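You operate a simulated robot arm through the tools that you are given. There is no shell and no other tool. Be economical: measure what you need, move in short steps, check, and stop when the job is done.

The job below is to be done with a simulated robot arm. You get a single attempt, and the scene is never put back.

JOB
Top the jar up to its line from the jug.
Fine: lid on the coaster first, jug back, lid on the jar again.

It is judged by the outcome, as a careful person would: the job done as asked, and still so three seconds after it is handed in. It fails if anything else is knocked over, pushed out of place, dropped, spilled or broken. A push-on lid holds only when it is set on centred and level and pressed home; a screw cap is set on level and turned clockwise until tight.

ROBOT AND FRAMES
A 6-joint arm with a two-finger parallel gripper, fixed in place. Base frame: the origin is at the foot of the arm, x ahead of it, y to its left, z up. Readings come in m, degrees, newtons and seconds.
With the tool pointing down near the work surface it reaches from about 0.18 to 0.64 m from the base axis. Its first joint turns from -66.0 to 66.0 degrees. Payload 2.7 kg.
The TCP is the grasp point between the finger pads, 0.023 m short of the fingertips. In the tool frame z runs along the fingers and y along their closing line. Largest opening 0.094 m; finger width 0.038, thickness 0.01; the body of the gripper, 0.054 by 0.096 m, starts 0.039 m behind the TCP.
Orientation is that of the tool frame in the base frame, as [roll, pitch, yaw] about the fixed x, y, z axes, in that order (R = Rz(yaw) Ry(pitch) Rx(roll)). With the fingers straight down and closing along the base's y, the tool's x points along the base's -x, its y along +y and its z along -z.

CONTROLS
- The arm moves only by the tool nudge_tool. Its argument "deltas" is a list of rows, each a list of 7 numbers: the turn, a rotation vector about the base's x, y, z in units of 5 degrees (1.0 is 5 degrees), then the shift along the base's x, y, z in units of 30 mm (1.0 is 30 mm), then the gripper command, from -1 (shut) to 1 (fully open), values between in proportion. In form: [[ax, ay, az, tx, ty, tz, hand], ...]. A call has 1 to 10 rows; each row shifts and turns the commanded pose from where the row before left it. A call with a number of a shift or a turn outside -1 to 1 is refused whole. Rows are played at 5 a second. More than 0.05 m and 8.6 degrees between two rows, or a gripper value outside its range, and nothing of the call is played. A pose out of reach is approached as far as the arm can. The call stops where the force on the tool passes 40 N (or 10 N more than at its start, if that is more) or the arm is blocked; 0.2 s more then pass. Each finger travels about 0.045 m/s and halts on what it meets, pressing with about 43 N; the grip force reading is that of the motor and also rises with nothing between the fingers. The clock runs only during rows and for 0.2 s after the last one: add rows that do not move to give the fingers time. It gives the time, the measured TCP pose, the force on the tool (base axes), the opening and the grip force at its end, in the units of the frame above (readings bear some noise).
- Cameras (640 x 400 px; columns grow to the right, rows downward): "scene" is fixed at [0.0615, -0.4176, 1.4204]; the picture's right is [0.89, -0.46, 0.00], its down [-0.19, -0.38, -0.90] and it looks along [0.41, 0.81, -0.43] (base axes); focal length 294 px, centre (320, 200). "wrist" rides on the gripper at [0.086, 0.016, -0.075] in the tool frame; the picture's right is [-0.18, 0.98, 0.00], its down [-0.58, -0.11, -0.81] and it looks along [-0.79, -0.15, 0.59] (tool axes); focal length 243 px, centre (320, 200). There is no depth. A picture from a camera that has moved, and an enlarged one, comes with that camera's place and axes in the base frame and with its lens.
- camera(camera): a new picture of that camera. The clock stands still meanwhile.
- inspect(camera, box): a new picture of the part [left, top, right, bottom] of that camera's present view, enlarged. The clock stands still meanwhile.
- hand_in(): hands the job in; it is judged then, once.

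Work in short steps. Places have to be worked out from the pictures, the camera data and where the tool is seen: move nearer, look again, correct. Check each grasp and each placing, and mend what went wrong. You have 120 turns and 68 pictures in all, those below and enlarged ones among them. Open the gripper and draw the arm clear of the work before you hand the job in, unless the task says otherwise; then end with one line.

The tools are called after ">>>" as name(argument=value, ...) on one line, values as JSON. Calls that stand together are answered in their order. nudge_tool: Moves the arm, as the interface text tells. Its arguments: {"type":"object","properties":{"deltas":{"type":"array","items":{"type":"array","items":{"type":"number"}}}},"required":["deltas"]} The other tools are called the same way: camera (camera) takes a picture; inspect (camera, box) takes an enlarged picture of a part of a camera's view; hand_in () hands the job in.

At the start:

```text
time: 0.0
ee_pos: [0.2277, 0.1843, 1.3273]
ee_rot: [179.9, -0.1, -179.9]
force: [-0.5, 0.5, 0.3]
finger_gap: 0.0941
finger_force: 0.1
```

scene: 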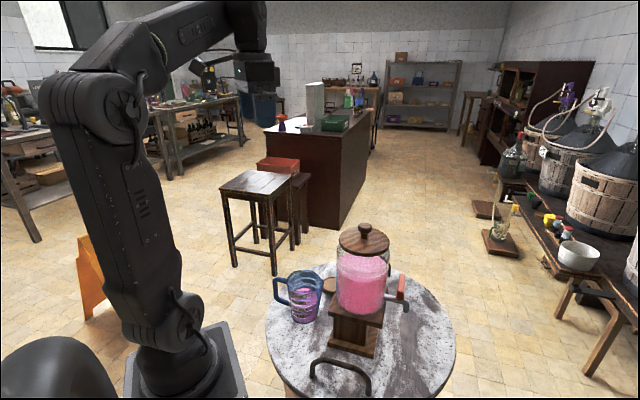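
wrist: 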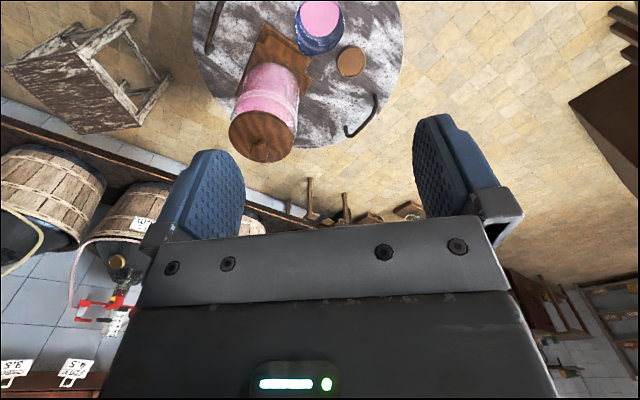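

I start by enlarging the work table in the scene view to see jar, jug, coaster and the line.

>>> inspect(camera="scene", box=[260, 210, 460, 400])

>>> inspect(camera="wrist", box=[190, 0, 410, 170])

```text
2.11 times, centred on (360, 305) of scene
camera zoom: at [0.0615, -0.4176, 1.4204], right [0.89, -0.46, 0.0], down [-0.19, -0.38, -0.9], along [0.41, 0.81, -0.43], focal length 620 px, centre (236, -21)
```

zoom: 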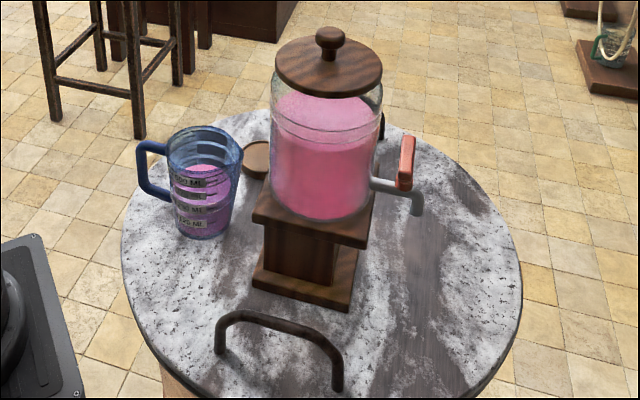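

```text
2.35 times, centred on (300, 85) of wrist
camera zoom: at [0.1426, 0.2017, 1.4025], right [0.18, 0.98, 0.0], down [0.58, -0.11, 0.81], along [0.79, -0.15, -0.59], focal length 571 px, centre (367, 471)
```

zoom: 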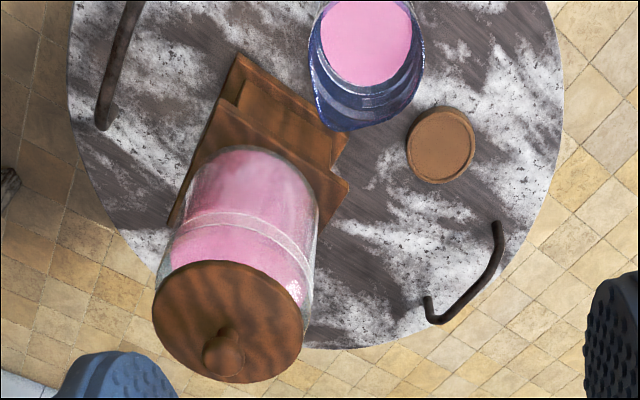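

The lid knob triangulates to about (0.406, 0.043, 1.08), coaster ≈ (0.437, 0.237), jug ≈ (0.31, 0.165). I tilt the wrist to look down at the jug and its handle.

>>> nudge_tool(deltas=[[0, 1, 0, 0, 0, 0, 1], [0, 1, 0, 0, 0, 0, 1], [0, 1, 0, 0, 0, 0, 1], [0, 1, 0, 0, 0, 0, 1], [0, 1, 0, 0, 0, 0, 1], [0, 1, 0, 0, 0, 0, 1]])

>>> camera(camera="wrist")

```text
time: 1.4
ee_pos: [0.2135, 0.195, 1.2485]
ee_rot: [179.7, -30.0, -179.9]
force: [0.4, 0.1, 0.3]
finger_gap: 0.0941
finger_force: 0.0
out of reach, approached as far as the arm can: row 2, 3, 4, 5, 6
```

```text
63 pictures are left
camera wrist: at [0.1761, 0.2117, 1.3571], right [0.16, 0.98, -0.09], down [0.91, -0.11, 0.41], along [0.39, -0.14, -0.91], focal length 243 px, centre (320, 200)
```

wrist: 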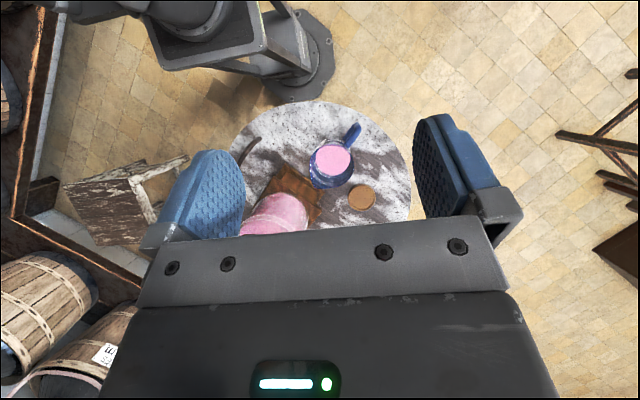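

The workspace ceiling limits the height here. I zoom on the table in this view.

>>> inspect(camera="wrist", box=[220, 90, 420, 240])

```text
2.67 times, centred on (320, 165) of wrist
camera zoom: at [0.1761, 0.2117, 1.3571], right [0.16, 0.98, -0.09], down [0.91, -0.11, 0.41], along [0.39, -0.14, -0.91], focal length 647 px, centre (320, 293)
```

zoom: 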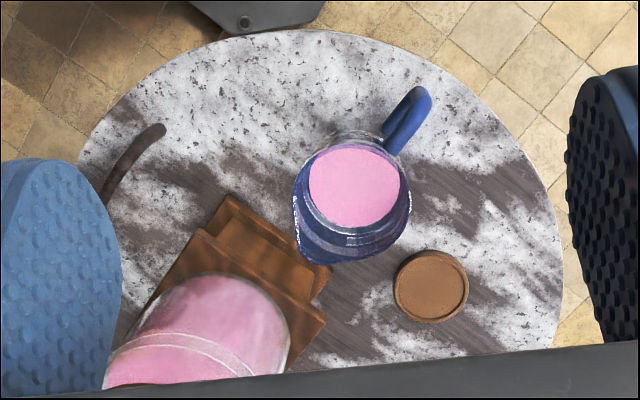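

Handle points about 137° (outer bar ≈ (0.245, 0.235, 0.83)), spout roughly toward the jar. Now a close look at the jar's line and the jug.

>>> inspect(camera="scene", box=[325, 215, 415, 320])

>>> inspect(camera="scene", box=[265, 260, 345, 330])

```text
3.81 times, centred on (370, 268) of scene
camera zoom: at [0.0615, -0.4176, 1.4204], right [0.89, -0.46, 0.0], down [-0.19, -0.38, -0.9], along [0.41, 0.81, -0.43], focal length 1121 px, centre (130, -57)
```

zoom: 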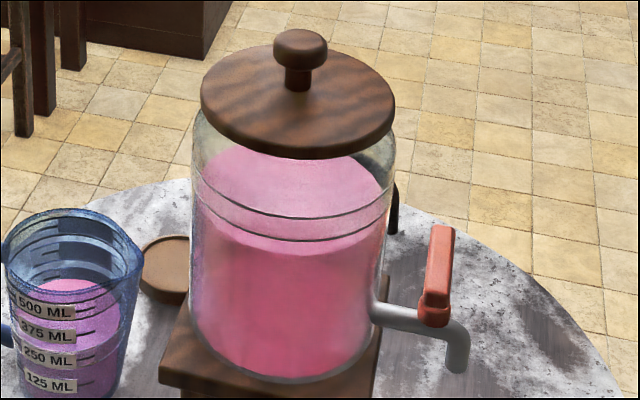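

```text
5.71 times, centred on (305, 295) of scene
camera zoom: at [0.0615, -0.4176, 1.4204], right [0.89, -0.46, 0.0], down [-0.19, -0.38, -0.9], along [0.41, 0.81, -0.43], focal length 1681 px, centre (406, -343)
```

zoom: 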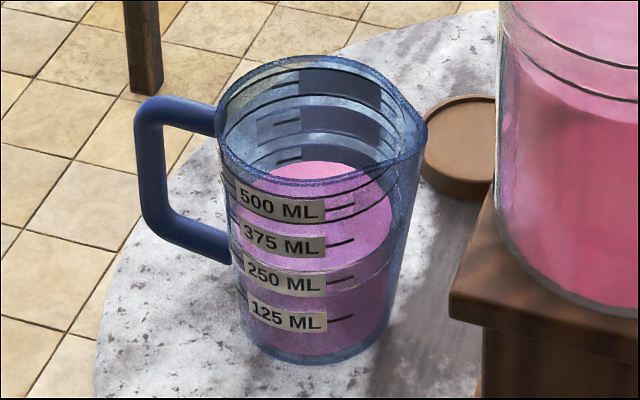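

The jug holds roughly 300 mL, with a 14 mm straight handle bar; the jar's liquid sits just below its ring(s). I level the tool and head over the knob.

>>> nudge_tool(deltas=[[0, -1, 0, 0.5, -0.5, 0, 1], [0, -1, 0, 0.6, -0.6, 0, 1], [0, -1, 0, 0.6, -0.6, 0, 1], [0, -1, 0, 0.6, -0.6, 0, 1], [0, -1, 0, 0.6, -0.6, 0, 1], [0, -1, 0, 0.6, -0.6, 0, 1]])

```text
time: 2.8
ee_pos: [0.3174, 0.0903, 1.2483]
ee_rot: [179.9, 0.1, -179.8]
force: [0.0, 0.4, 0.0]
finger_gap: 0.0942
finger_force: 0.0
```

Now at (0.317, 0.090, 1.248), level. I come nearer, a bit behind the knob, to see it in the wrist view.

>>> nudge_tool(deltas=[[0, 0, 0, 0.4, -0.8, -0.6, 1], [0, 0, 0, 0.4, -0.7, -0.6, 1], [0, 0, 0, 0.2, -0.07, -0.6, 1], [0, 0, 0, 0, 0, 0, 1]])

>>> camera(camera="wrist")

>>> inspect(camera="scene", box=[310, 150, 430, 270])

```text
time: 3.8
ee_pos: [0.3476, 0.042, 1.1963]
ee_rot: [179.9, -0.1, -179.9]
force: [0.0, 0.1, 0.2]
finger_gap: 0.094
finger_force: 0.1
```

```text
59 pictures are left
camera wrist: at [0.2624, 0.059, 1.2706], right [0.18, 0.98, 0.0], down [0.58, -0.11, 0.81], along [0.79, -0.15, -0.59], focal length 243 px, centre (320, 200)
```

wrist: 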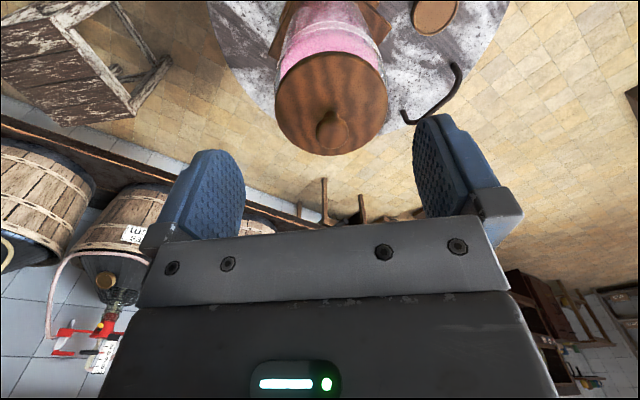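

```text
3.33 times, centred on (370, 210) of scene
camera zoom: at [0.0615, -0.4176, 1.4204], right [0.89, -0.46, 0.0], down [-0.19, -0.38, -0.9], along [0.41, 0.81, -0.43], focal length 981 px, centre (153, 167)
```

zoom: 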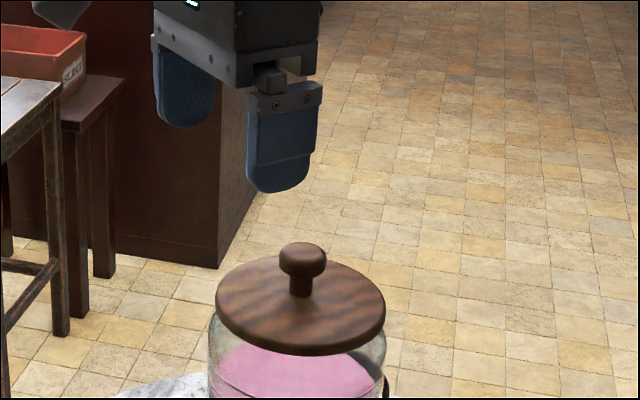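

Knob refines to (0.404, 0.045). I move over it, then down to TCP z≈1.077.

>>> nudge_tool(deltas=[[0, 0, 0, 0.95, 0.05, -0.3, 1], [0, 0, 0, 0.93, 0.03, -0.5, 1], [0, 0, 0, 0, 0, -0.8, 0.4], [0, 0, 0, 0, 0, -0.8, 0.2], [0, 0, 0, 0, 0, -0.8, 0.2], [0, 0, 0, 0, 0, -0.7, 0.2], [0, 0, 0, 0, 0, 0, 0.2]])

>>> inspect(camera="scene", box=[310, 150, 430, 270])

>>> camera(camera="wrist")

```text
time: 5.4
ee_pos: [0.4065, 0.0443, 1.0788]
ee_rot: [179.9, 0.0, -179.9]
force: [0.3, 0.6, 0.6]
finger_gap: 0.0561
finger_force: 0.1
```

```text
3.33 times, centred on (370, 210) of scene
camera zoom: at [0.0615, -0.4176, 1.4204], right [0.89, -0.46, 0.0], down [-0.19, -0.38, -0.9], along [0.41, 0.81, -0.43], focal length 981 px, centre (153, 167)
```

zoom: 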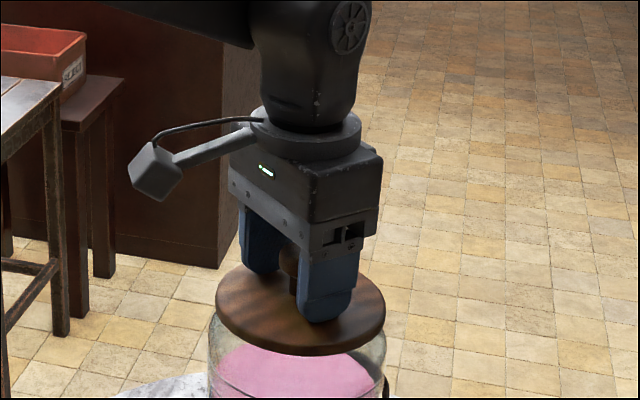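

```text
56 pictures are left
camera wrist: at [0.3207, 0.0622, 1.1534], right [0.18, 0.98, 0.0], down [0.58, -0.11, 0.81], along [0.79, -0.15, -0.59], focal length 243 px, centre (320, 200)
```

wrist: 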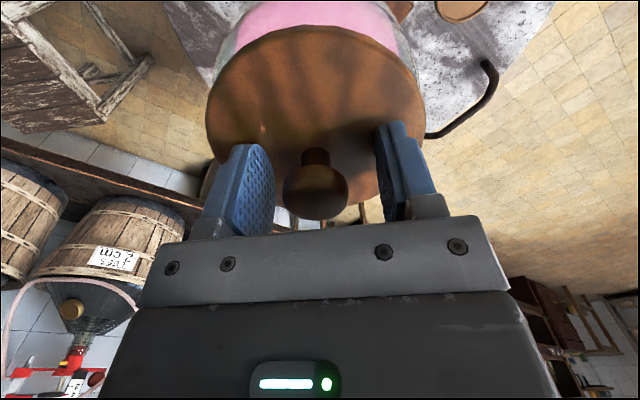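

Knob lies centred between the fingers (≈(0.408, 0.0435)). I close on it.

>>> nudge_tool(deltas=[[0, 0, 0, 0, -0.02, 0, -1], [0, 0, 0, 0, 0, 0, -1], [0, 0, 0, 0, 0, 0, -1], [0, 0, 0, 0, 0, 0, -1]])

```text
time: 6.4
ee_pos: [0.4049, 0.0448, 1.0783]
ee_rot: [179.9, 0.1, -179.8]
force: [0.0, -11.7, 13.5]
finger_gap: 0.0301
finger_force: 42.8
```

Gripped at 30 mm. A side force of ~12 N and 13 N up is on it; I lift in small steps.

>>> nudge_tool(deltas=[[0, 0, 0, 0, 0, 0.1, -1], [0, 0, 0, 0, 0, 0.1, -1], [0, 0, 0, 0, 0, 0.15, -1], [0, 0, 0, 0, 0, 0.2, -1]])

>>> inspect(camera="scene", box=[310, 190, 430, 310])

```text
time: 7.4
ee_pos: [0.403, 0.0446, 1.094]
ee_rot: [179.9, 0.0, -179.9]
force: [-0.6, -0.3, -0.5]
finger_gap: 0.0301
finger_force: 43.1
```

```text
3.33 times, centred on (370, 250) of scene
camera zoom: at [0.0615, -0.4176, 1.4204], right [0.89, -0.46, 0.0], down [-0.19, -0.38, -0.9], along [0.41, 0.81, -0.43], focal length 981 px, centre (153, 33)
```

zoom: 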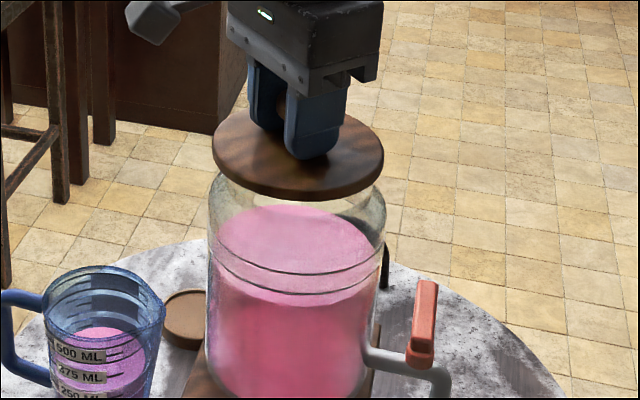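

Lid is free and hanging level. I raise it and carry it above the coaster, turning yaw so the camera boom stays clear of the jug.

>>> nudge_tool(deltas=[[0, 0, 0, 0, 0, 0.7, -1], [0, 0, 0, 0, 0, 0.7, -1], [0, 0, -1, 0.15, 0.75, 0, -1], [0, 0, -1, 0.15, 0.8, 0, -1], [0, 0, -1, 0.15, 0.8, 0, -1], [0, 0, -1, 0.15, 0.8, 0, -1], [0, 0, -1, 0.15, 0.8, 0, -1], [0, 0, -1, 0.15, 0.8, 0, -1], [0, 0, -1, 0.15, 0.8, 0, -1], [0, 0, -1, 0.12, 0.8, 0, -1]])

>>> camera(camera="wrist")

>>> inspect(camera="scene", box=[240, 160, 420, 300])

```text
time: 9.6
ee_pos: [0.4381, 0.2368, 1.1332]
ee_rot: [179.8, 0.0, 140.0]
force: [0.4, -0.3, -0.4]
finger_gap: 0.0302
finger_force: 42.7
```

```text
54 pictures are left
camera wrist: at [0.3825, 0.3059, 1.2094], right [0.77, 0.63, 0.0], down [0.37, -0.46, 0.81], along [0.51, -0.62, -0.59], focal length 243 px, centre (320, 200)
```

wrist: 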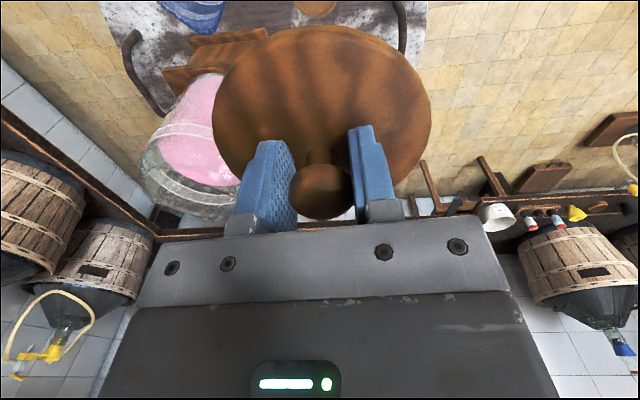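

```text
2.86 times, centred on (330, 230) of scene
camera zoom: at [0.0615, -0.4176, 1.4204], right [0.89, -0.46, 0.0], down [-0.19, -0.38, -0.9], along [0.41, 0.81, -0.43], focal length 841 px, centre (291, 114)
```

zoom: 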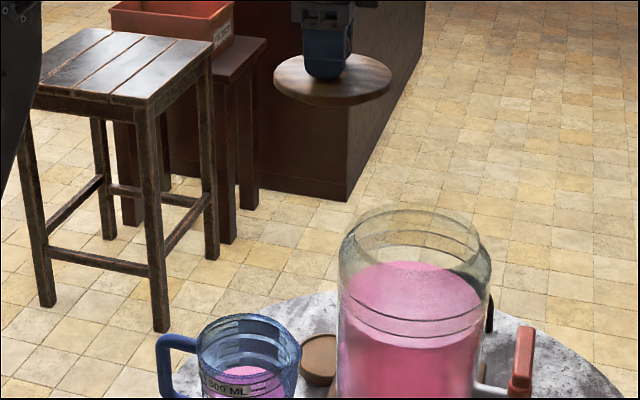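

Tracking of the lid fits the camera model well; coaster best at about (0.434, 0.235). I lower to z≈0.90 and check.

>>> nudge_tool(deltas=[[0, 0, 0, -0.1, -0.05, -0.9, -1], [0, 0, 0, 0, 0, -1, -1], [0, 0, 0, 0, 0, -1, -1], [0, 0, 0, 0, 0, -1, -1], [0, 0, 0, 0, 0, -1, -1], [0, 0, 0, 0, 0, -1, -1], [0, 0, 0, 0, 0, -1, -1], [0, 0, 0, 0, 0, -0.9, -1], [0, 0, 0, 0, 0, 0, -1]])

>>> inspect(camera="scene", box=[250, 210, 400, 330])

>>> camera(camera="wrist")

```text
time: 11.6
ee_pos: [0.4359, 0.2321, 0.8988]
ee_rot: [179.9, 0.1, 140.1]
force: [0.0, 0.0, -1.2]
finger_gap: 0.0302
finger_force: 42.9
```

```text
3.33 times, centred on (325, 270) of scene
camera zoom: at [0.0615, -0.4176, 1.4204], right [0.89, -0.46, 0.0], down [-0.19, -0.38, -0.9], along [0.41, 0.81, -0.43], focal length 981 px, centre (303, -33)
```

zoom: 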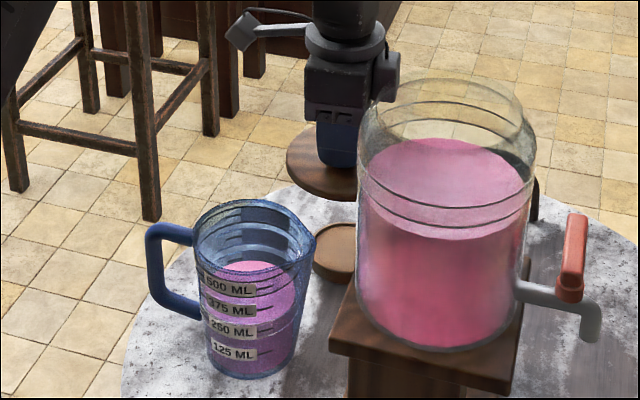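

```text
51 pictures are left
camera wrist: at [0.3807, 0.3007, 0.9743], right [0.77, 0.64, 0.0], down [0.38, -0.46, 0.81], along [0.51, -0.62, -0.59], focal length 243 px, centre (320, 200)
```

wrist: 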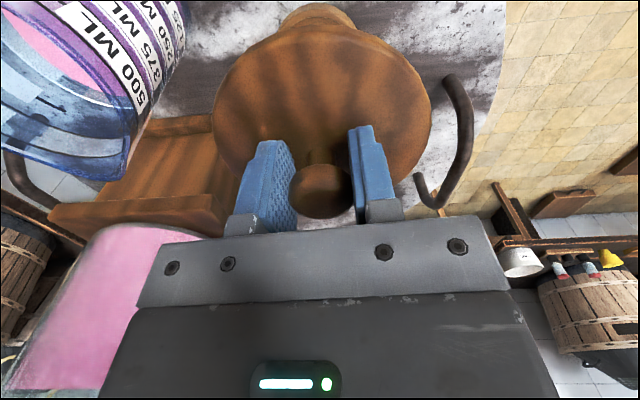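

Lateral alignment is good in both views. I lower slowly toward contact.

>>> nudge_tool(deltas=[[0, 0, 0, 0, 0, -0.8, -1], [0, 0, 0, 0, 0, -0.8, -1], [0, 0, 0, 0, 0, -0.6, -1], [0, 0, 0, 0, 0, -0.2, -1], [0, 0, 0, 0, 0, 0, -1]])

>>> inspect(camera="scene", box=[280, 240, 380, 310])

```text
time: 12.8
ee_pos: [0.435, 0.233, 0.8295]
ee_rot: [179.9, 0.0, 140.1]
force: [0.7, 0.6, -0.7]
finger_gap: 0.0302
finger_force: 43.4
```

```text
5.71 times, centred on (330, 275) of scene
camera zoom: at [0.0615, -0.4176, 1.4204], right [0.89, -0.46, 0.0], down [-0.19, -0.38, -0.9], along [0.41, 0.81, -0.43], focal length 1681 px, centre (263, -229)
```

zoom: 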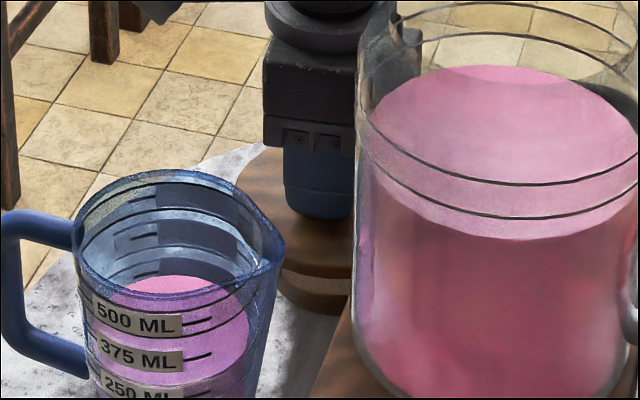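

Only a small gap remains; continue down in small steps until contact.

>>> nudge_tool(deltas=[[0, 0, 0, 0, 0, -0.15, -1], [0, 0, 0, 0, 0, -0.15, -1], [0, 0, 0, 0, 0, -0.15, -1], [0, 0, 0, 0, 0, 0, -1]])

```text
time: 13.8
ee_pos: [0.435, 0.2332, 0.8159]
ee_rot: [179.9, 0.0, 140.1]
force: [0.5, 0.6, -0.5]
finger_gap: 0.0302
finger_force: 43.1
```

Still no contact at 0.816; continue in 2–3 mm steps.

>>> nudge_tool(deltas=[[0, 0, 0, 0, 0, -0.1, -1], [0, 0, 0, 0, 0, -0.1, -1], [0, 0, 0, 0, 0, 0, -1]])

>>> inspect(camera="scene", box=[280, 240, 380, 310])

```text
time: 14.6
ee_pos: [0.4358, 0.2329, 0.8116]
ee_rot: [179.9, 0.0, 140.1]
force: [0.9, -0.3, -0.6]
finger_gap: 0.0301
finger_force: 42.9
```

```text
5.71 times, centred on (330, 275) of scene
camera zoom: at [0.0615, -0.4176, 1.4204], right [0.89, -0.46, 0.0], down [-0.19, -0.38, -0.9], along [0.41, 0.81, -0.43], focal length 1681 px, centre (263, -229)
```

zoom: 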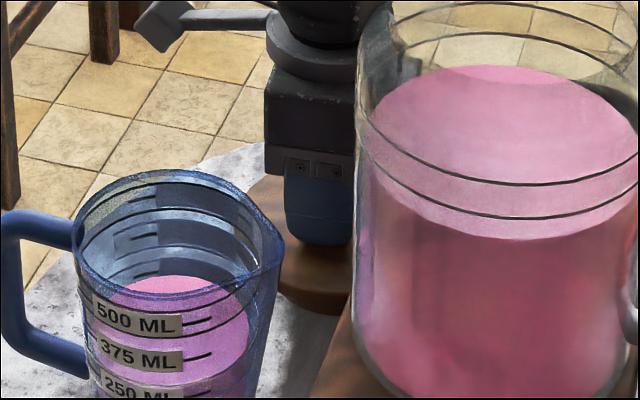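

Lid is just about touching; a little further until the force shows.

>>> nudge_tool(deltas=[[0, 0, 0, 0, 0, -0.1, -1], [0, 0, 0, 0, 0, -0.08, -1], [0, 0, 0, 0, 0, 0, -1]])

```text
time: 15.3
ee_pos: [0.438, 0.2334, 0.8093]
ee_rot: [179.6, 0.1, 140.2]
force: [0.0, -0.7, 6.2]
finger_gap: 0.0302
finger_force: 43.2
stopped in row 3: the force on the tool passed its limit (the readings are from after the stop); the commanded pose is now the measured one
```

Contact made (6 N). I open and rise clear.

>>> nudge_tool(deltas=[[0, 0, 0, 0, 0, 0, 0.2], [0, 0, 0, 0, 0, 0, 0.2], [0, 0, 0, 0, 0, 0, 0.2], [0, 0, 0, 0, 0, 0.5, 0.2], [0, 0, 0, 0, 0, 1, 0.2], [0, 0, 0, 0, 0, 1, 0.2], [0, 0, 0, 0, 0, 1, 0.2], [0, 0, 0, 0, 0, 1, 0.2]])

>>> inspect(camera="scene", box=[250, 210, 400, 330])

>>> camera(camera="wrist")

```text
time: 17.1
ee_pos: [0.4381, 0.2324, 0.9446]
ee_rot: [179.8, 0.0, 140.2]
force: [-0.5, 0.5, -0.2]
finger_gap: 0.0563
finger_force: 0.1
```

```text
3.33 times, centred on (325, 270) of scene
camera zoom: at [0.0615, -0.4176, 1.4204], right [0.89, -0.46, 0.0], down [-0.19, -0.38, -0.9], along [0.41, 0.81, -0.43], focal length 981 px, centre (303, -33)
```

zoom: 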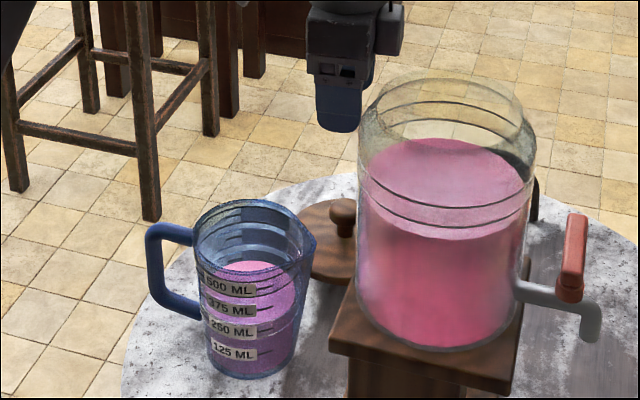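

```text
47 pictures are left
camera wrist: at [0.3831, 0.3016, 1.0199], right [0.77, 0.64, 0.0], down [0.37, -0.46, 0.81], along [0.52, -0.62, -0.59], focal length 243 px, centre (320, 200)
```

wrist: 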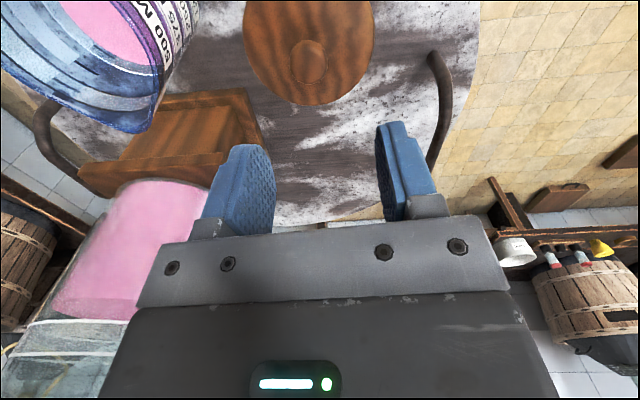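

Lid is resting level on the coaster. Next the jug handle: bar ≈ (0.245, 0.227, 0.835), spout direction ≈ −39°, which suits the present yaw. I go over the jug at height while tilting the tool 30° toward the spout direction.

>>> nudge_tool(deltas=[[0, 0, 0, 0, 0, 1, 0.3], [0, 0, 0, 0, 0, 1, 0.3], [-0.643, -0.766, 0, -1, 0.14, 0, 0.3], [-0.643, -0.766, 0, -1, 0.14, 0, 0.3], [-0.643, -0.766, 0, -1, 0.14, 0, 0.3], [-0.643, -0.766, 0, -1, 0.14, 0, 0.3], [-0.643, -0.766, 0, -1, 0.14, 0, 0.3], [-0.643, -0.766, 0, -1, 0.14, 0, 0.3], [0, 0, 0, -1, 0.14, 0, 0.3], [0, 0, 0, -0.97, 0.14, 0, 0.3]])

>>> camera(camera="wrist")

>>> camera(camera="scene")

```text
time: 19.3
ee_pos: [0.2569, 0.2438, 1.0013]
ee_rot: [179.8, 30.0, 140.2]
force: [0.4, 0.7, 0.1]
finger_gap: 0.0611
finger_force: 0.0
out of reach, approached as far as the arm can: row 8, 9, 10
```

```text
46 pictures are left
camera wrist: at [0.1832, 0.3294, 1.0233], right [0.75, 0.65, 0.1], down [0.01, -0.15, 0.99], along [0.66, -0.74, -0.12], focal length 243 px, centre (320, 200)
```

wrist: 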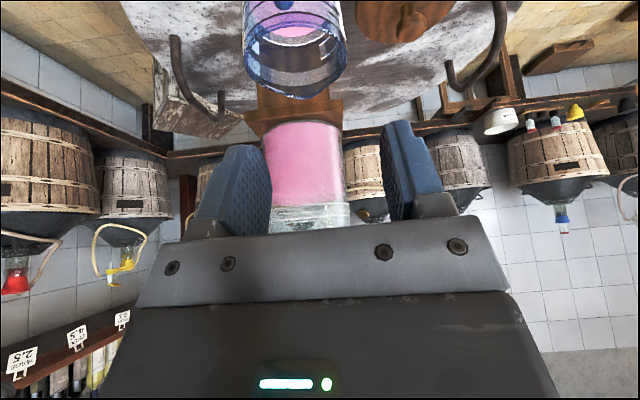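

```text
45 pictures are left
```

scene: 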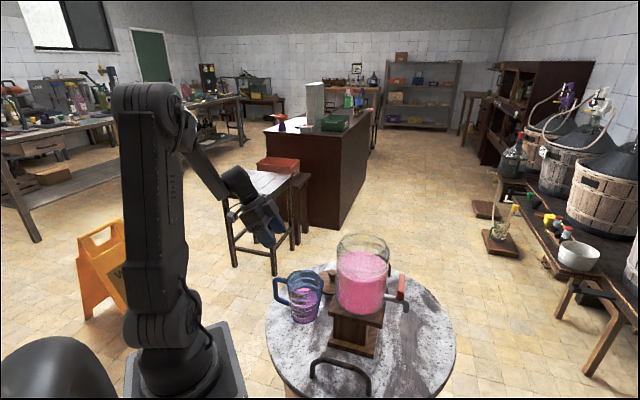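

At 30° tilt this corner is out of the arm's reach, so I use a 15° tilt instead and stage about 10 cm above the handle.

>>> nudge_tool(deltas=[[0.643, 0.766, 0, 0, 0, 0, 0.3], [0.643, 0.766, 0, 0, 0, 0, 0.3], [0.643, 0.766, 0, 0, 0, 0, 0.3], [0, 0, 0, -0.53, 0, -1, 0.3], [0, 0, 0, -0.53, 0, -1, 0.3], [0, 0, 0, 0, 0, 0, 0.3]])

>>> inspect(camera="scene", box=[225, 210, 345, 330])

>>> camera(camera="wrist")

```text
time: 20.7
ee_pos: [0.2251, 0.2442, 0.9439]
ee_rot: [179.8, 15.0, 140.2]
force: [0.3, -1.3, -0.2]
finger_gap: 0.0612
finger_force: 0.0
```

```text
3.33 times, centred on (285, 270) of scene
camera zoom: at [0.0615, -0.4176, 1.4204], right [0.89, -0.46, 0.0], down [-0.19, -0.38, -0.9], along [0.41, 0.81, -0.43], focal length 981 px, centre (437, -33)
```

zoom: 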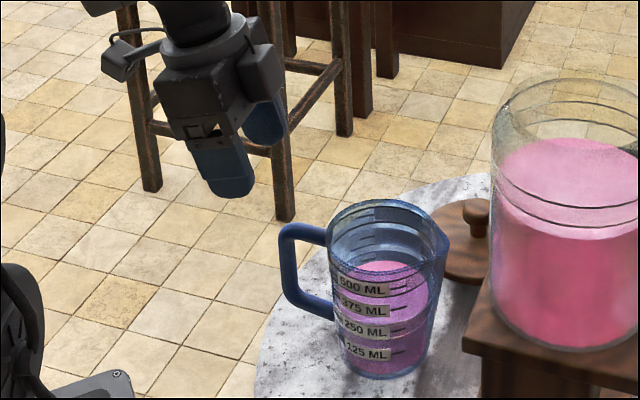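

```text
43 pictures are left
camera wrist: at [0.158, 0.3243, 0.9939], right [0.77, 0.64, 0.05], down [0.2, -0.31, 0.93], along [0.61, -0.7, -0.37], focal length 243 px, centre (320, 200)
```

wrist: 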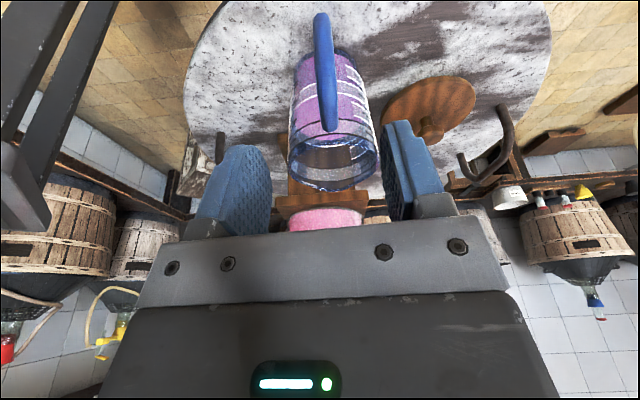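

Combining both views the bar is at about (0.252, 0.228) at z=0.838. I descend along the tool axis with fingers straddling it.

>>> nudge_tool(deltas=[[0, 0, 0, 0.18, -0.108, -0.7, 0.3], [0, 0, 0, 0.18, -0.108, -0.7, 0.3], [0, 0, 0, 0.18, -0.108, -0.7, 0.3], [0, 0, 0, 0.18, -0.108, -0.7, 0.3], [0, 0, 0, 0.18, -0.108, -0.6, 0.3], [0, 0, 0, 0, 0, 0, 0.3]])

>>> inspect(camera="scene", box=[245, 240, 345, 330])

>>> camera(camera="wrist")

```text
time: 22.1
ee_pos: [0.2547, 0.2292, 0.8419]
ee_rot: [179.8, 15.0, 140.2]
force: [-0.2, -1.1, -0.1]
finger_gap: 0.0613
finger_force: 0.1
```

```text
4.44 times, centred on (295, 285) of scene
camera zoom: at [0.0615, -0.4176, 1.4204], right [0.89, -0.46, 0.0], down [-0.19, -0.38, -0.9], along [0.41, 0.81, -0.43], focal length 1308 px, centre (431, -178)
```

zoom: 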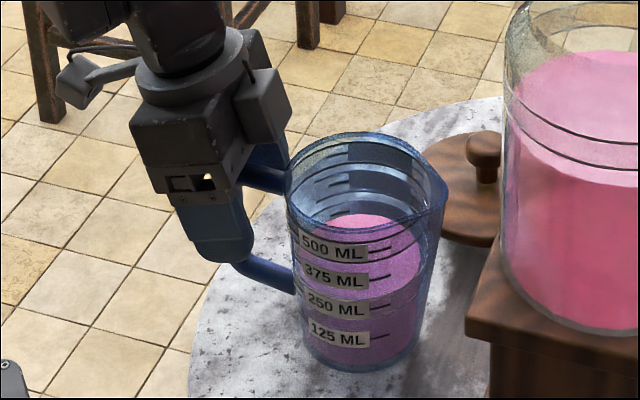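

```text
41 pictures are left
camera wrist: at [0.1869, 0.3082, 0.892], right [0.77, 0.64, 0.05], down [0.2, -0.31, 0.93], along [0.61, -0.7, -0.37], focal length 243 px, centre (320, 200)
```

wrist: 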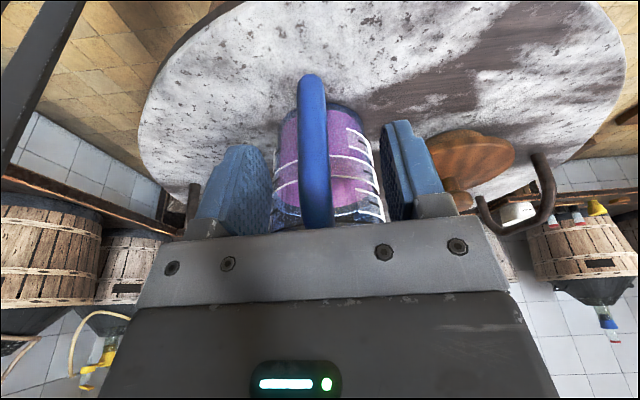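

The bar is between the fingers and in line with the TCP (projected u≈318, bar ≈317). I close.

>>> nudge_tool(deltas=[[0, 0, 0, 0, 0, 0, -1], [0, 0, 0, 0, 0, 0, -1], [0, 0, 0, 0, 0, 0, -1], [0, 0, 0, 0, 0, 0, -1], [0, 0, 0, 0, 0, 0, -1]])

>>> inspect(camera="scene", box=[245, 240, 345, 330])

```text
time: 23.3
ee_pos: [0.2539, 0.2292, 0.8423]
ee_rot: [179.8, 15.0, 140.1]
force: [-0.1, -0.2, 0.2]
finger_gap: 0.0148
finger_force: 43.0
```

```text
4.44 times, centred on (295, 285) of scene
camera zoom: at [0.0616, -0.4176, 1.4204], right [0.89, -0.46, 0.0], down [-0.19, -0.38, -0.9], along [0.41, 0.81, -0.43], focal length 1308 px, centre (431, -178)
```

zoom: 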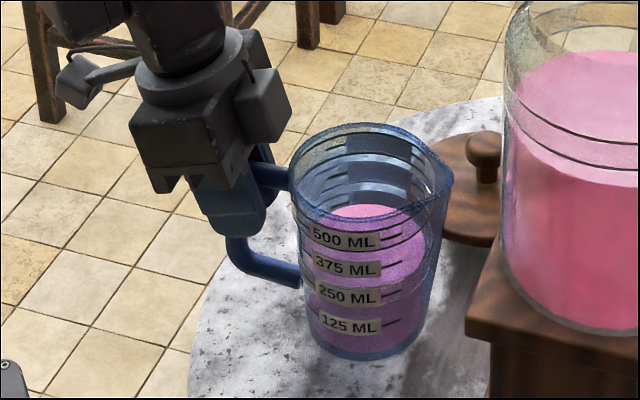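

Gripped at 14.8 mm; the jug was shifted a few mm by closing. I lift slightly and check for droop.

>>> nudge_tool(deltas=[[0, 0, 0, 0, 0, 0.2, -1], [0, 0, 0, 0, 0, 0.3, -1], [0, 0, 0, 0, 0, 0.3, -1], [0, 0, 0, 0, 0, 0.3, -1], [0, 0, 0, 0, 0, 0, -1]])

>>> inspect(camera="scene", box=[245, 240, 345, 330])

```text
time: 24.5
ee_pos: [0.2517, 0.2299, 0.8739]
ee_rot: [179.8, 15.1, 140.2]
force: [0.0, -0.1, -4.7]
finger_gap: 0.0146
finger_force: 43.6
```

```text
4.44 times, centred on (295, 285) of scene
camera zoom: at [0.0616, -0.4176, 1.4204], right [0.89, -0.46, 0.0], down [-0.19, -0.38, -0.9], along [0.41, 0.81, -0.43], focal length 1308 px, centre (431, -178)
```

zoom: 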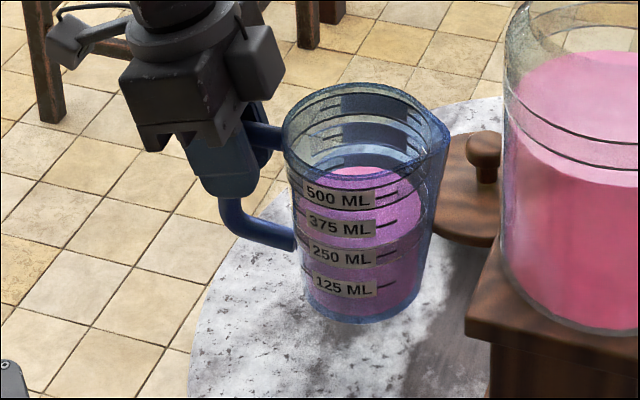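

Held upright and steady (≈0.48 kg). I raise it straight up gently.

>>> nudge_tool(deltas=[[0, 0, 0, 0, 0, 0.4, -1], [0, 0, 0, 0, 0, 0.7, -1], [0, 0, 0, 0.1, 0, 0.8, -1], [0, 0, 0, 0.2, 0, 0.8, -1], [0, 0, 0, 0.3, 0, 0.8, -1], [0, 0, 0, 0.3, 0, 0.8, -1], [0, 0, 0, 0.3, 0, 0.8, -1], [0, 0, 0, 0.3, 0, 0.8, -1], [0, 0, 0, 0.2, 0, 0.7, -1], [0, 0, 0, 0, 0, 0.4, -1]])

```text
time: 26.7
ee_pos: [0.3034, 0.2305, 1.0835]
ee_rot: [179.7, 15.0, 140.2]
force: [0.2, -0.4, -5.2]
finger_gap: 0.0145
finger_force: 42.7
```

Next I rise to z≈1.175 and yaw by −50° so the spout faces −y, keeping the jug upright.

>>> nudge_tool(deltas=[[0, 0, 0, 0, 0, 0.6, -1], [0, 0, 0, 0, 0, 0.7, -1], [0, 0, -0.5, 0.2, 0, 0.7, -1], [0, 0, -1, 0.4, 0, 0.6, -1], [0, 0, -1, 0.4, 0, 0.5, -1], [0, 0, -1, 0.4, 0, 0, -1], [0, 0, -1, 0.4, 0, 0, -1], [0, 0, -1, 0.4, 0, 0, -1], [0, 0, -1, 0.4, 0, 0, -1], [0, 0, -1, 0.4, 0, 0, -1]])

>>> nudge_tool(deltas=[[0, 0, -1, 0.3, 0, 0, -1], [0, 0, -1, 0, 0, 0, -1], [0, 0, -0.5, 0, 0, 0, -1], [0, 0, 0, 0, 0, 0, -1]])

>>> camera(camera="scene")

```text
time: 28.9
ee_pos: [0.3951, 0.2282, 1.176]
ee_rot: [179.8, 14.9, 102.6]
force: [0.5, 0.2, -6.3]
finger_gap: 0.0152
finger_force: 43.1
```

```text
time: 29.9
ee_pos: [0.4033, 0.228, 1.1767]
ee_rot: [179.8, 15.0, 90.1]
force: [-1.2, -0.6, -5.8]
finger_gap: 0.0149
finger_force: 43.0
```

```text
38 pictures are left
```

scene: 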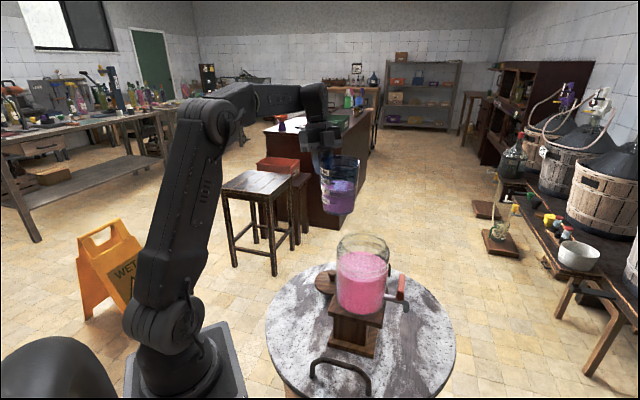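

Jug upright with spout toward −y over the jar's far side. I tip 40° about the grip while bringing the spout to just inside the rim.

>>> nudge_tool(deltas=[[0.5, 0, 0, 0, -0.1, 0, -1], [1, 0, 0, 0, -0.1, 0, -1], [1, 0, 0, 0, -0.1, 0, -1], [1, 0, 0, 0, -0.1, 0, -1], [1, 0, 0, 0, -0.1, 0, -1], [1, 0, 0, 0, -0.1, 0, -1], [1, 0, 0, 0, -0.1, 0, -1], [0.5, 0, 0, 0, -0.1, 0, -1], [0, 0, 0, 0, 0, 0, -1]])

>>> inspect(camera="scene", box=[290, 140, 420, 320])

>>> camera(camera="wrist")

```text
time: 31.9
ee_pos: [0.4021, 0.2048, 1.1749]
ee_rot: [179.7, -20.0, 90.1]
force: [-0.3, -0.1, -5.0]
finger_gap: 0.0147
finger_force: 43.2
```

```text
2.22 times, centred on (355, 230) of scene
camera zoom: at [0.0616, -0.4176, 1.4204], right [0.89, -0.46, 0.0], down [-0.19, -0.38, -0.9], along [0.41, 0.81, -0.43], focal length 654 px, centre (242, 133)
```

zoom: 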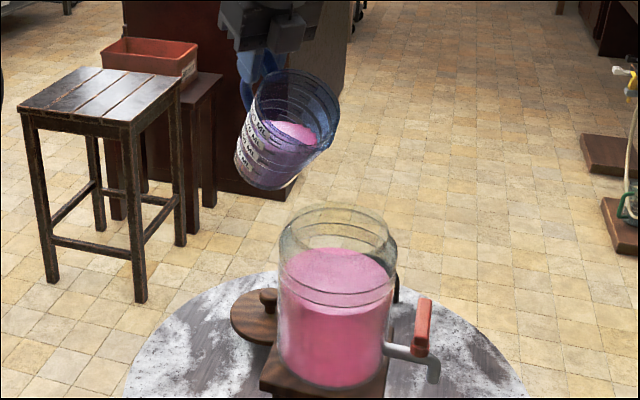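

```text
36 pictures are left
camera wrist: at [0.4191, 0.2602, 1.2759], right [0.98, -0.17, -0.06], down [-0.11, -0.82, 0.56], along [-0.14, -0.54, -0.83], focal length 243 px, centre (320, 200)
```

wrist: 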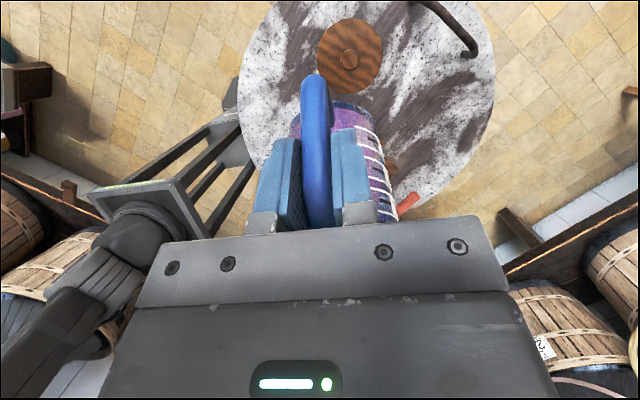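

Tip is 35°, spout ≈ (0.411, 0.075, 1.115). I go to 45° keeping the spout point inside the rim, then look.

>>> nudge_tool(deltas=[[0.5, 0, 0, -0.08, -0.3, 0.06, -1], [0.5, 0, 0, -0.08, -0.3, 0.06, -1], [0.5, 0, 0, 0, -0.2, 0.06, -1], [0.5, 0, 0, 0, -0.15, 0.06, -1], [0, 0, 0, 0, 0, 0, -1]])

>>> inspect(camera="scene", box=[300, 150, 420, 310])

```text
time: 33.1
ee_pos: [0.3979, 0.1742, 1.1823]
ee_rot: [179.7, -30.0, 90.4]
force: [0.1, -0.2, -5.9]
finger_gap: 0.0149
finger_force: 42.8
```

```text
2.50 times, centred on (360, 230) of scene
camera zoom: at [0.0616, -0.4176, 1.4204], right [0.89, -0.46, 0.0], down [-0.19, -0.38, -0.9], along [0.41, 0.81, -0.43], focal length 736 px, centre (220, 125)
```

zoom: 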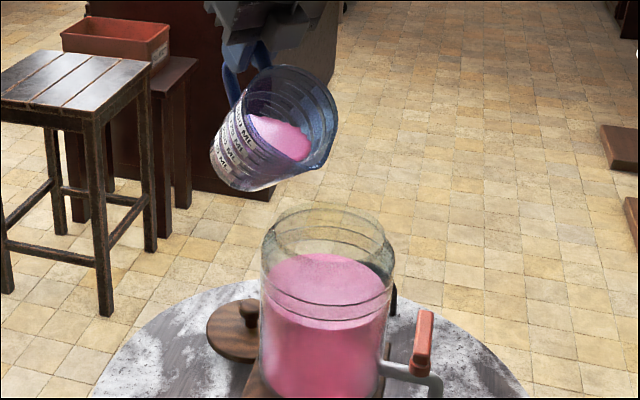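

Spout projects right where expected (0.405, 0.057, 1.10), over the mouth. I continue to 55° with the spout held in place.

>>> nudge_tool(deltas=[[0.5, 0, 0, 0, -0.1, 0.16, -1], [0.5, 0, 0, 0, -0.1, 0.16, -1], [0.5, 0, 0, 0, -0.12, 0.15, -1], [0.5, 0, 0, 0, -0.12, 0.15, -1], [0, 0, 0, 0, 0, 0, -1]])

>>> inspect(camera="scene", box=[300, 150, 420, 310])

```text
time: 34.3
ee_pos: [0.3967, 0.1629, 1.2017]
ee_rot: [179.6, -40.0, 90.2]
force: [0.3, 0.3, -4.9]
finger_gap: 0.0148
finger_force: 43.8
```

```text
2.50 times, centred on (360, 230) of scene
camera zoom: at [0.0616, -0.4176, 1.4204], right [0.89, -0.46, 0.0], down [-0.19, -0.38, -0.9], along [0.41, 0.81, -0.43], focal length 736 px, centre (220, 125)
```

zoom: 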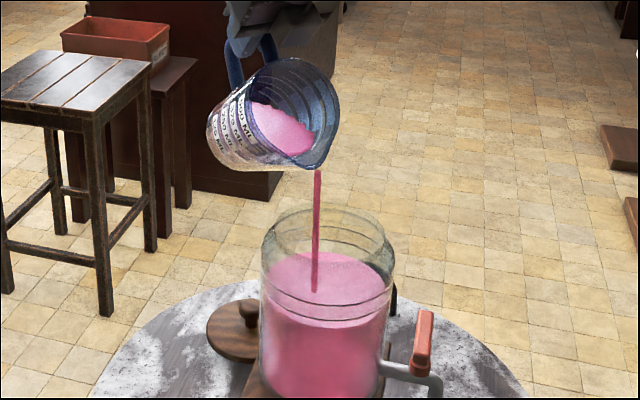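

It pours, and the stream lands in the jar. I hold for a short time and check the level.

>>> nudge_tool(deltas=[[0, 0, 0, 0, 0, 0, -1], [0, 0, 0, 0, 0, 0, -1], [0, 0, 0, 0, 0, 0, -1]])

>>> inspect(camera="scene", box=[320, 220, 410, 300])

```text
time: 35.1
ee_pos: [0.3972, 0.1632, 1.2017]
ee_rot: [179.6, -40.1, 90.3]
force: [0.1, 0.4, -5.5]
finger_gap: 0.0148
finger_force: 42.8
```

```text
5.00 times, centred on (365, 260) of scene
camera zoom: at [0.0616, -0.4176, 1.4204], right [0.89, -0.46, 0.0], down [-0.19, -0.38, -0.9], along [0.41, 0.81, -0.43], focal length 1471 px, centre (95, -100)
```

zoom: 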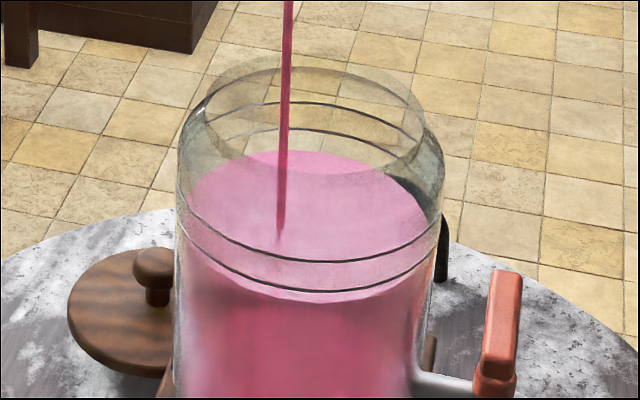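

The surface is still below the lower ring. I zoom hard on the two rings to understand which marks the line.

>>> inspect(camera="scene", box=[350, 250, 415, 290])

```text
9.85 times, centred on (382, 270) of scene
camera zoom: at [0.0616, -0.4176, 1.4204], right [0.89, -0.46, 0.0], down [-0.19, -0.38, -0.9], along [0.41, 0.81, -0.43], focal length 2897 px, centre (-295, -489)
```

zoom: 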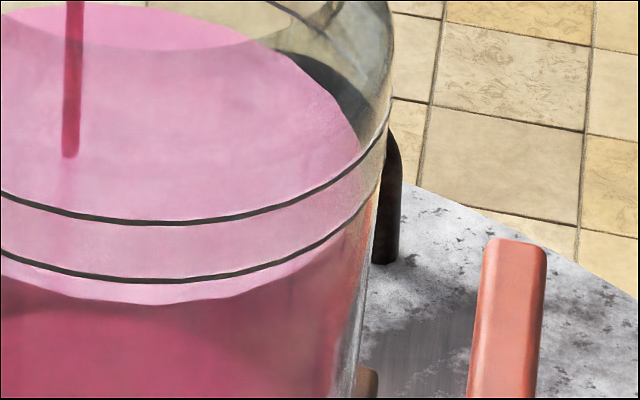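

Two dark rings bound a pale band: that is the fill mark, so I aim for the surface mid-band. I keep pouring another 1.2 s.

>>> nudge_tool(deltas=[[0, 0, 0, 0, 0, 0, -1], [0, 0, 0, 0, 0, 0, -1], [0, 0, 0, 0, 0, 0, -1], [0, 0, 0, 0, 0, 0, -1], [0, 0, 0, 0, 0, 0, -1]])

>>> inspect(camera="scene", box=[310, 170, 410, 300])

```text
time: 36.3
ee_pos: [0.3964, 0.1614, 1.2002]
ee_rot: [179.6, -40.0, 90.1]
force: [0.2, 0.4, -5.5]
finger_gap: 0.0149
finger_force: 43.2
```

```text
3.08 times, centred on (360, 235) of scene
camera zoom: at [0.0616, -0.4176, 1.4204], right [0.89, -0.46, 0.0], down [-0.19, -0.38, -0.9], along [0.41, 0.81, -0.43], focal length 905 px, centre (197, 92)
```

zoom: 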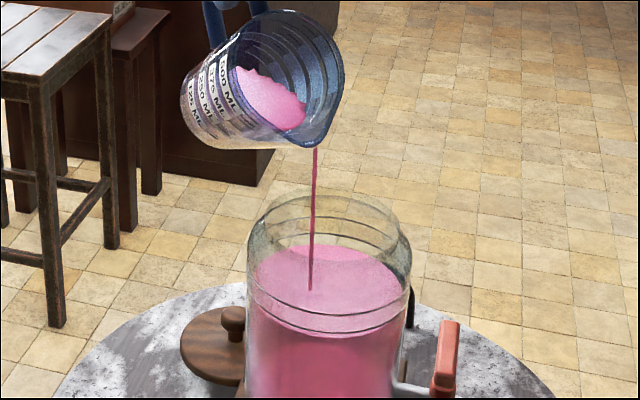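

The stream is thinning. I tip a further 4° and hold, then check.

>>> nudge_tool(deltas=[[0.4, 0, 0, 0, -0.12, 0.12, -1], [0.4, 0, 0, 0, -0.12, 0.12, -1], [0, 0, 0, 0, 0, 0, -1], [0, 0, 0, 0, 0, 0, -1], [0, 0, 0, 0, 0, 0, -1], [0, 0, 0, 0, 0, 0, -1]])

>>> inspect(camera="scene", box=[320, 220, 410, 300])

```text
time: 37.7
ee_pos: [0.3966, 0.1546, 1.2093]
ee_rot: [179.5, -43.9, 90.2]
force: [-1.3, 0.1, -5.6]
finger_gap: 0.0148
finger_force: 43.0
```

```text
5.00 times, centred on (365, 260) of scene
camera zoom: at [0.0616, -0.4176, 1.4204], right [0.89, -0.46, 0.0], down [-0.19, -0.38, -0.9], along [0.41, 0.81, -0.43], focal length 1471 px, centre (95, -100)
```

zoom: 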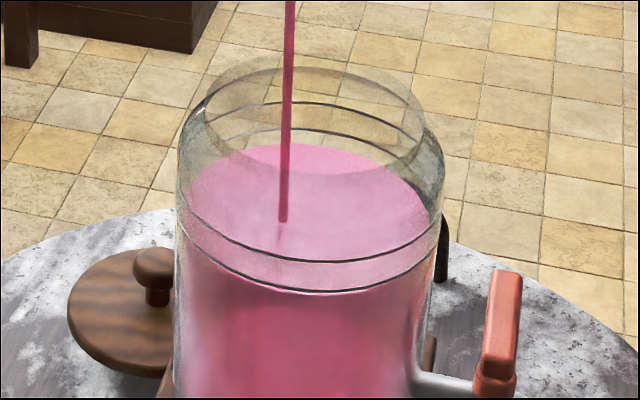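

Surface has risen ~4 mm and needs about 12 mm more to mid-band. I tip to ~64° and hold.

>>> nudge_tool(deltas=[[0.5, 0, 0, 0, -0.16, 0.13, -1], [0.5, 0, 0, 0, -0.16, 0.13, -1], [0, 0, 0, 0, 0, 0, -1], [0, 0, 0, 0, 0, 0, -1], [0, 0, 0, 0, 0, 0, -1], [0, 0, 0, 0, 0, 0, -1], [0, 0, 0, 0, 0, 0, -1]])

>>> inspect(camera="scene", box=[320, 180, 420, 300])

```text
time: 39.3
ee_pos: [0.3975, 0.1454, 1.2183]
ee_rot: [179.5, -48.9, 90.2]
force: [-0.1, -0.2, -4.3]
finger_gap: 0.0148
finger_force: 42.8
```

```text
3.33 times, centred on (370, 240) of scene
camera zoom: at [0.0616, -0.4176, 1.4204], right [0.89, -0.46, 0.0], down [-0.19, -0.38, -0.9], along [0.41, 0.81, -0.43], focal length 981 px, centre (153, 67)
```

zoom: 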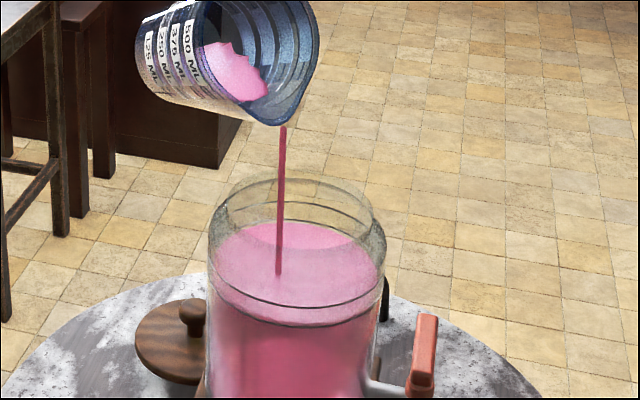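

Surface now about at the lower ring plane (≈6 mm short of mid-band). Hold a little longer with 2° more.

>>> nudge_tool(deltas=[[0.4, 0, 0, 0, -0.13, 0.1, -1], [0, 0, 0, 0, 0, 0, -1], [0, 0, 0, 0, 0, 0, -1], [0, 0, 0, 0, 0, 0, -1]])

>>> inspect(camera="scene", box=[320, 220, 410, 300])

```text
time: 40.3
ee_pos: [0.397, 0.1414, 1.2207]
ee_rot: [179.6, -51.0, 90.2]
force: [-0.2, 0.3, -4.1]
finger_gap: 0.0149
finger_force: 42.9
```

```text
5.00 times, centred on (365, 260) of scene
camera zoom: at [0.0616, -0.4176, 1.4204], right [0.89, -0.46, 0.0], down [-0.19, -0.38, -0.9], along [0.41, 0.81, -0.43], focal length 1471 px, centre (95, -100)
```

zoom: 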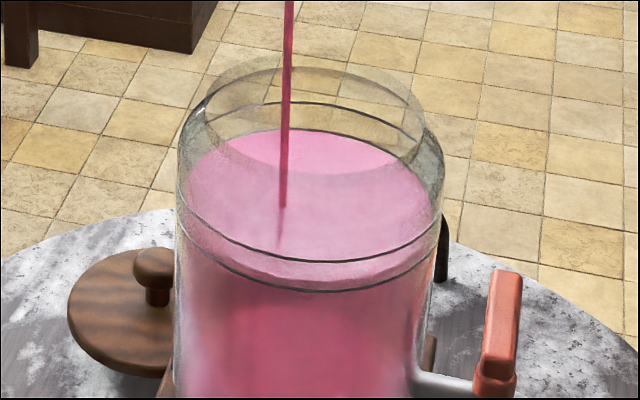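

Surface is inside the band's lower part now; about 5 mm more. Hold 0.8 s longer.

>>> nudge_tool(deltas=[[0.2, 0, 0, 0, -0.06, 0.05, -1], [0, 0, 0, 0, 0, 0, -1], [0, 0, 0, 0, 0, 0, -1], [0, 0, 0, 0, 0, 0, -1]])

>>> inspect(camera="scene", box=[320, 220, 410, 300])

```text
time: 41.3
ee_pos: [0.3962, 0.1393, 1.2214]
ee_rot: [179.6, -52.0, 90.2]
force: [-0.5, -0.2, -3.8]
finger_gap: 0.0147
finger_force: 42.4
```

```text
5.00 times, centred on (365, 260) of scene
camera zoom: at [0.0616, -0.4176, 1.4204], right [0.89, -0.46, 0.0], down [-0.19, -0.38, -0.9], along [0.41, 0.81, -0.43], focal length 1471 px, centre (95, -100)
```

zoom: 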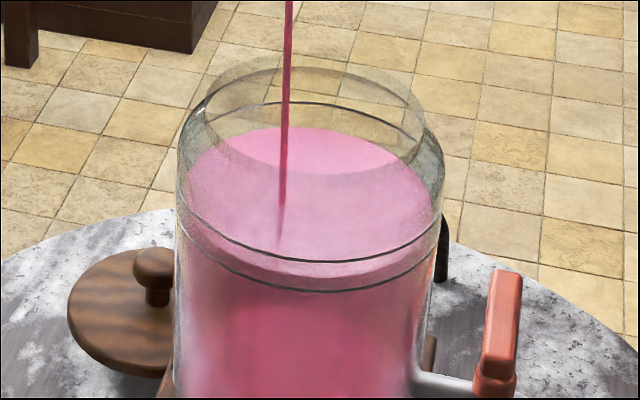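

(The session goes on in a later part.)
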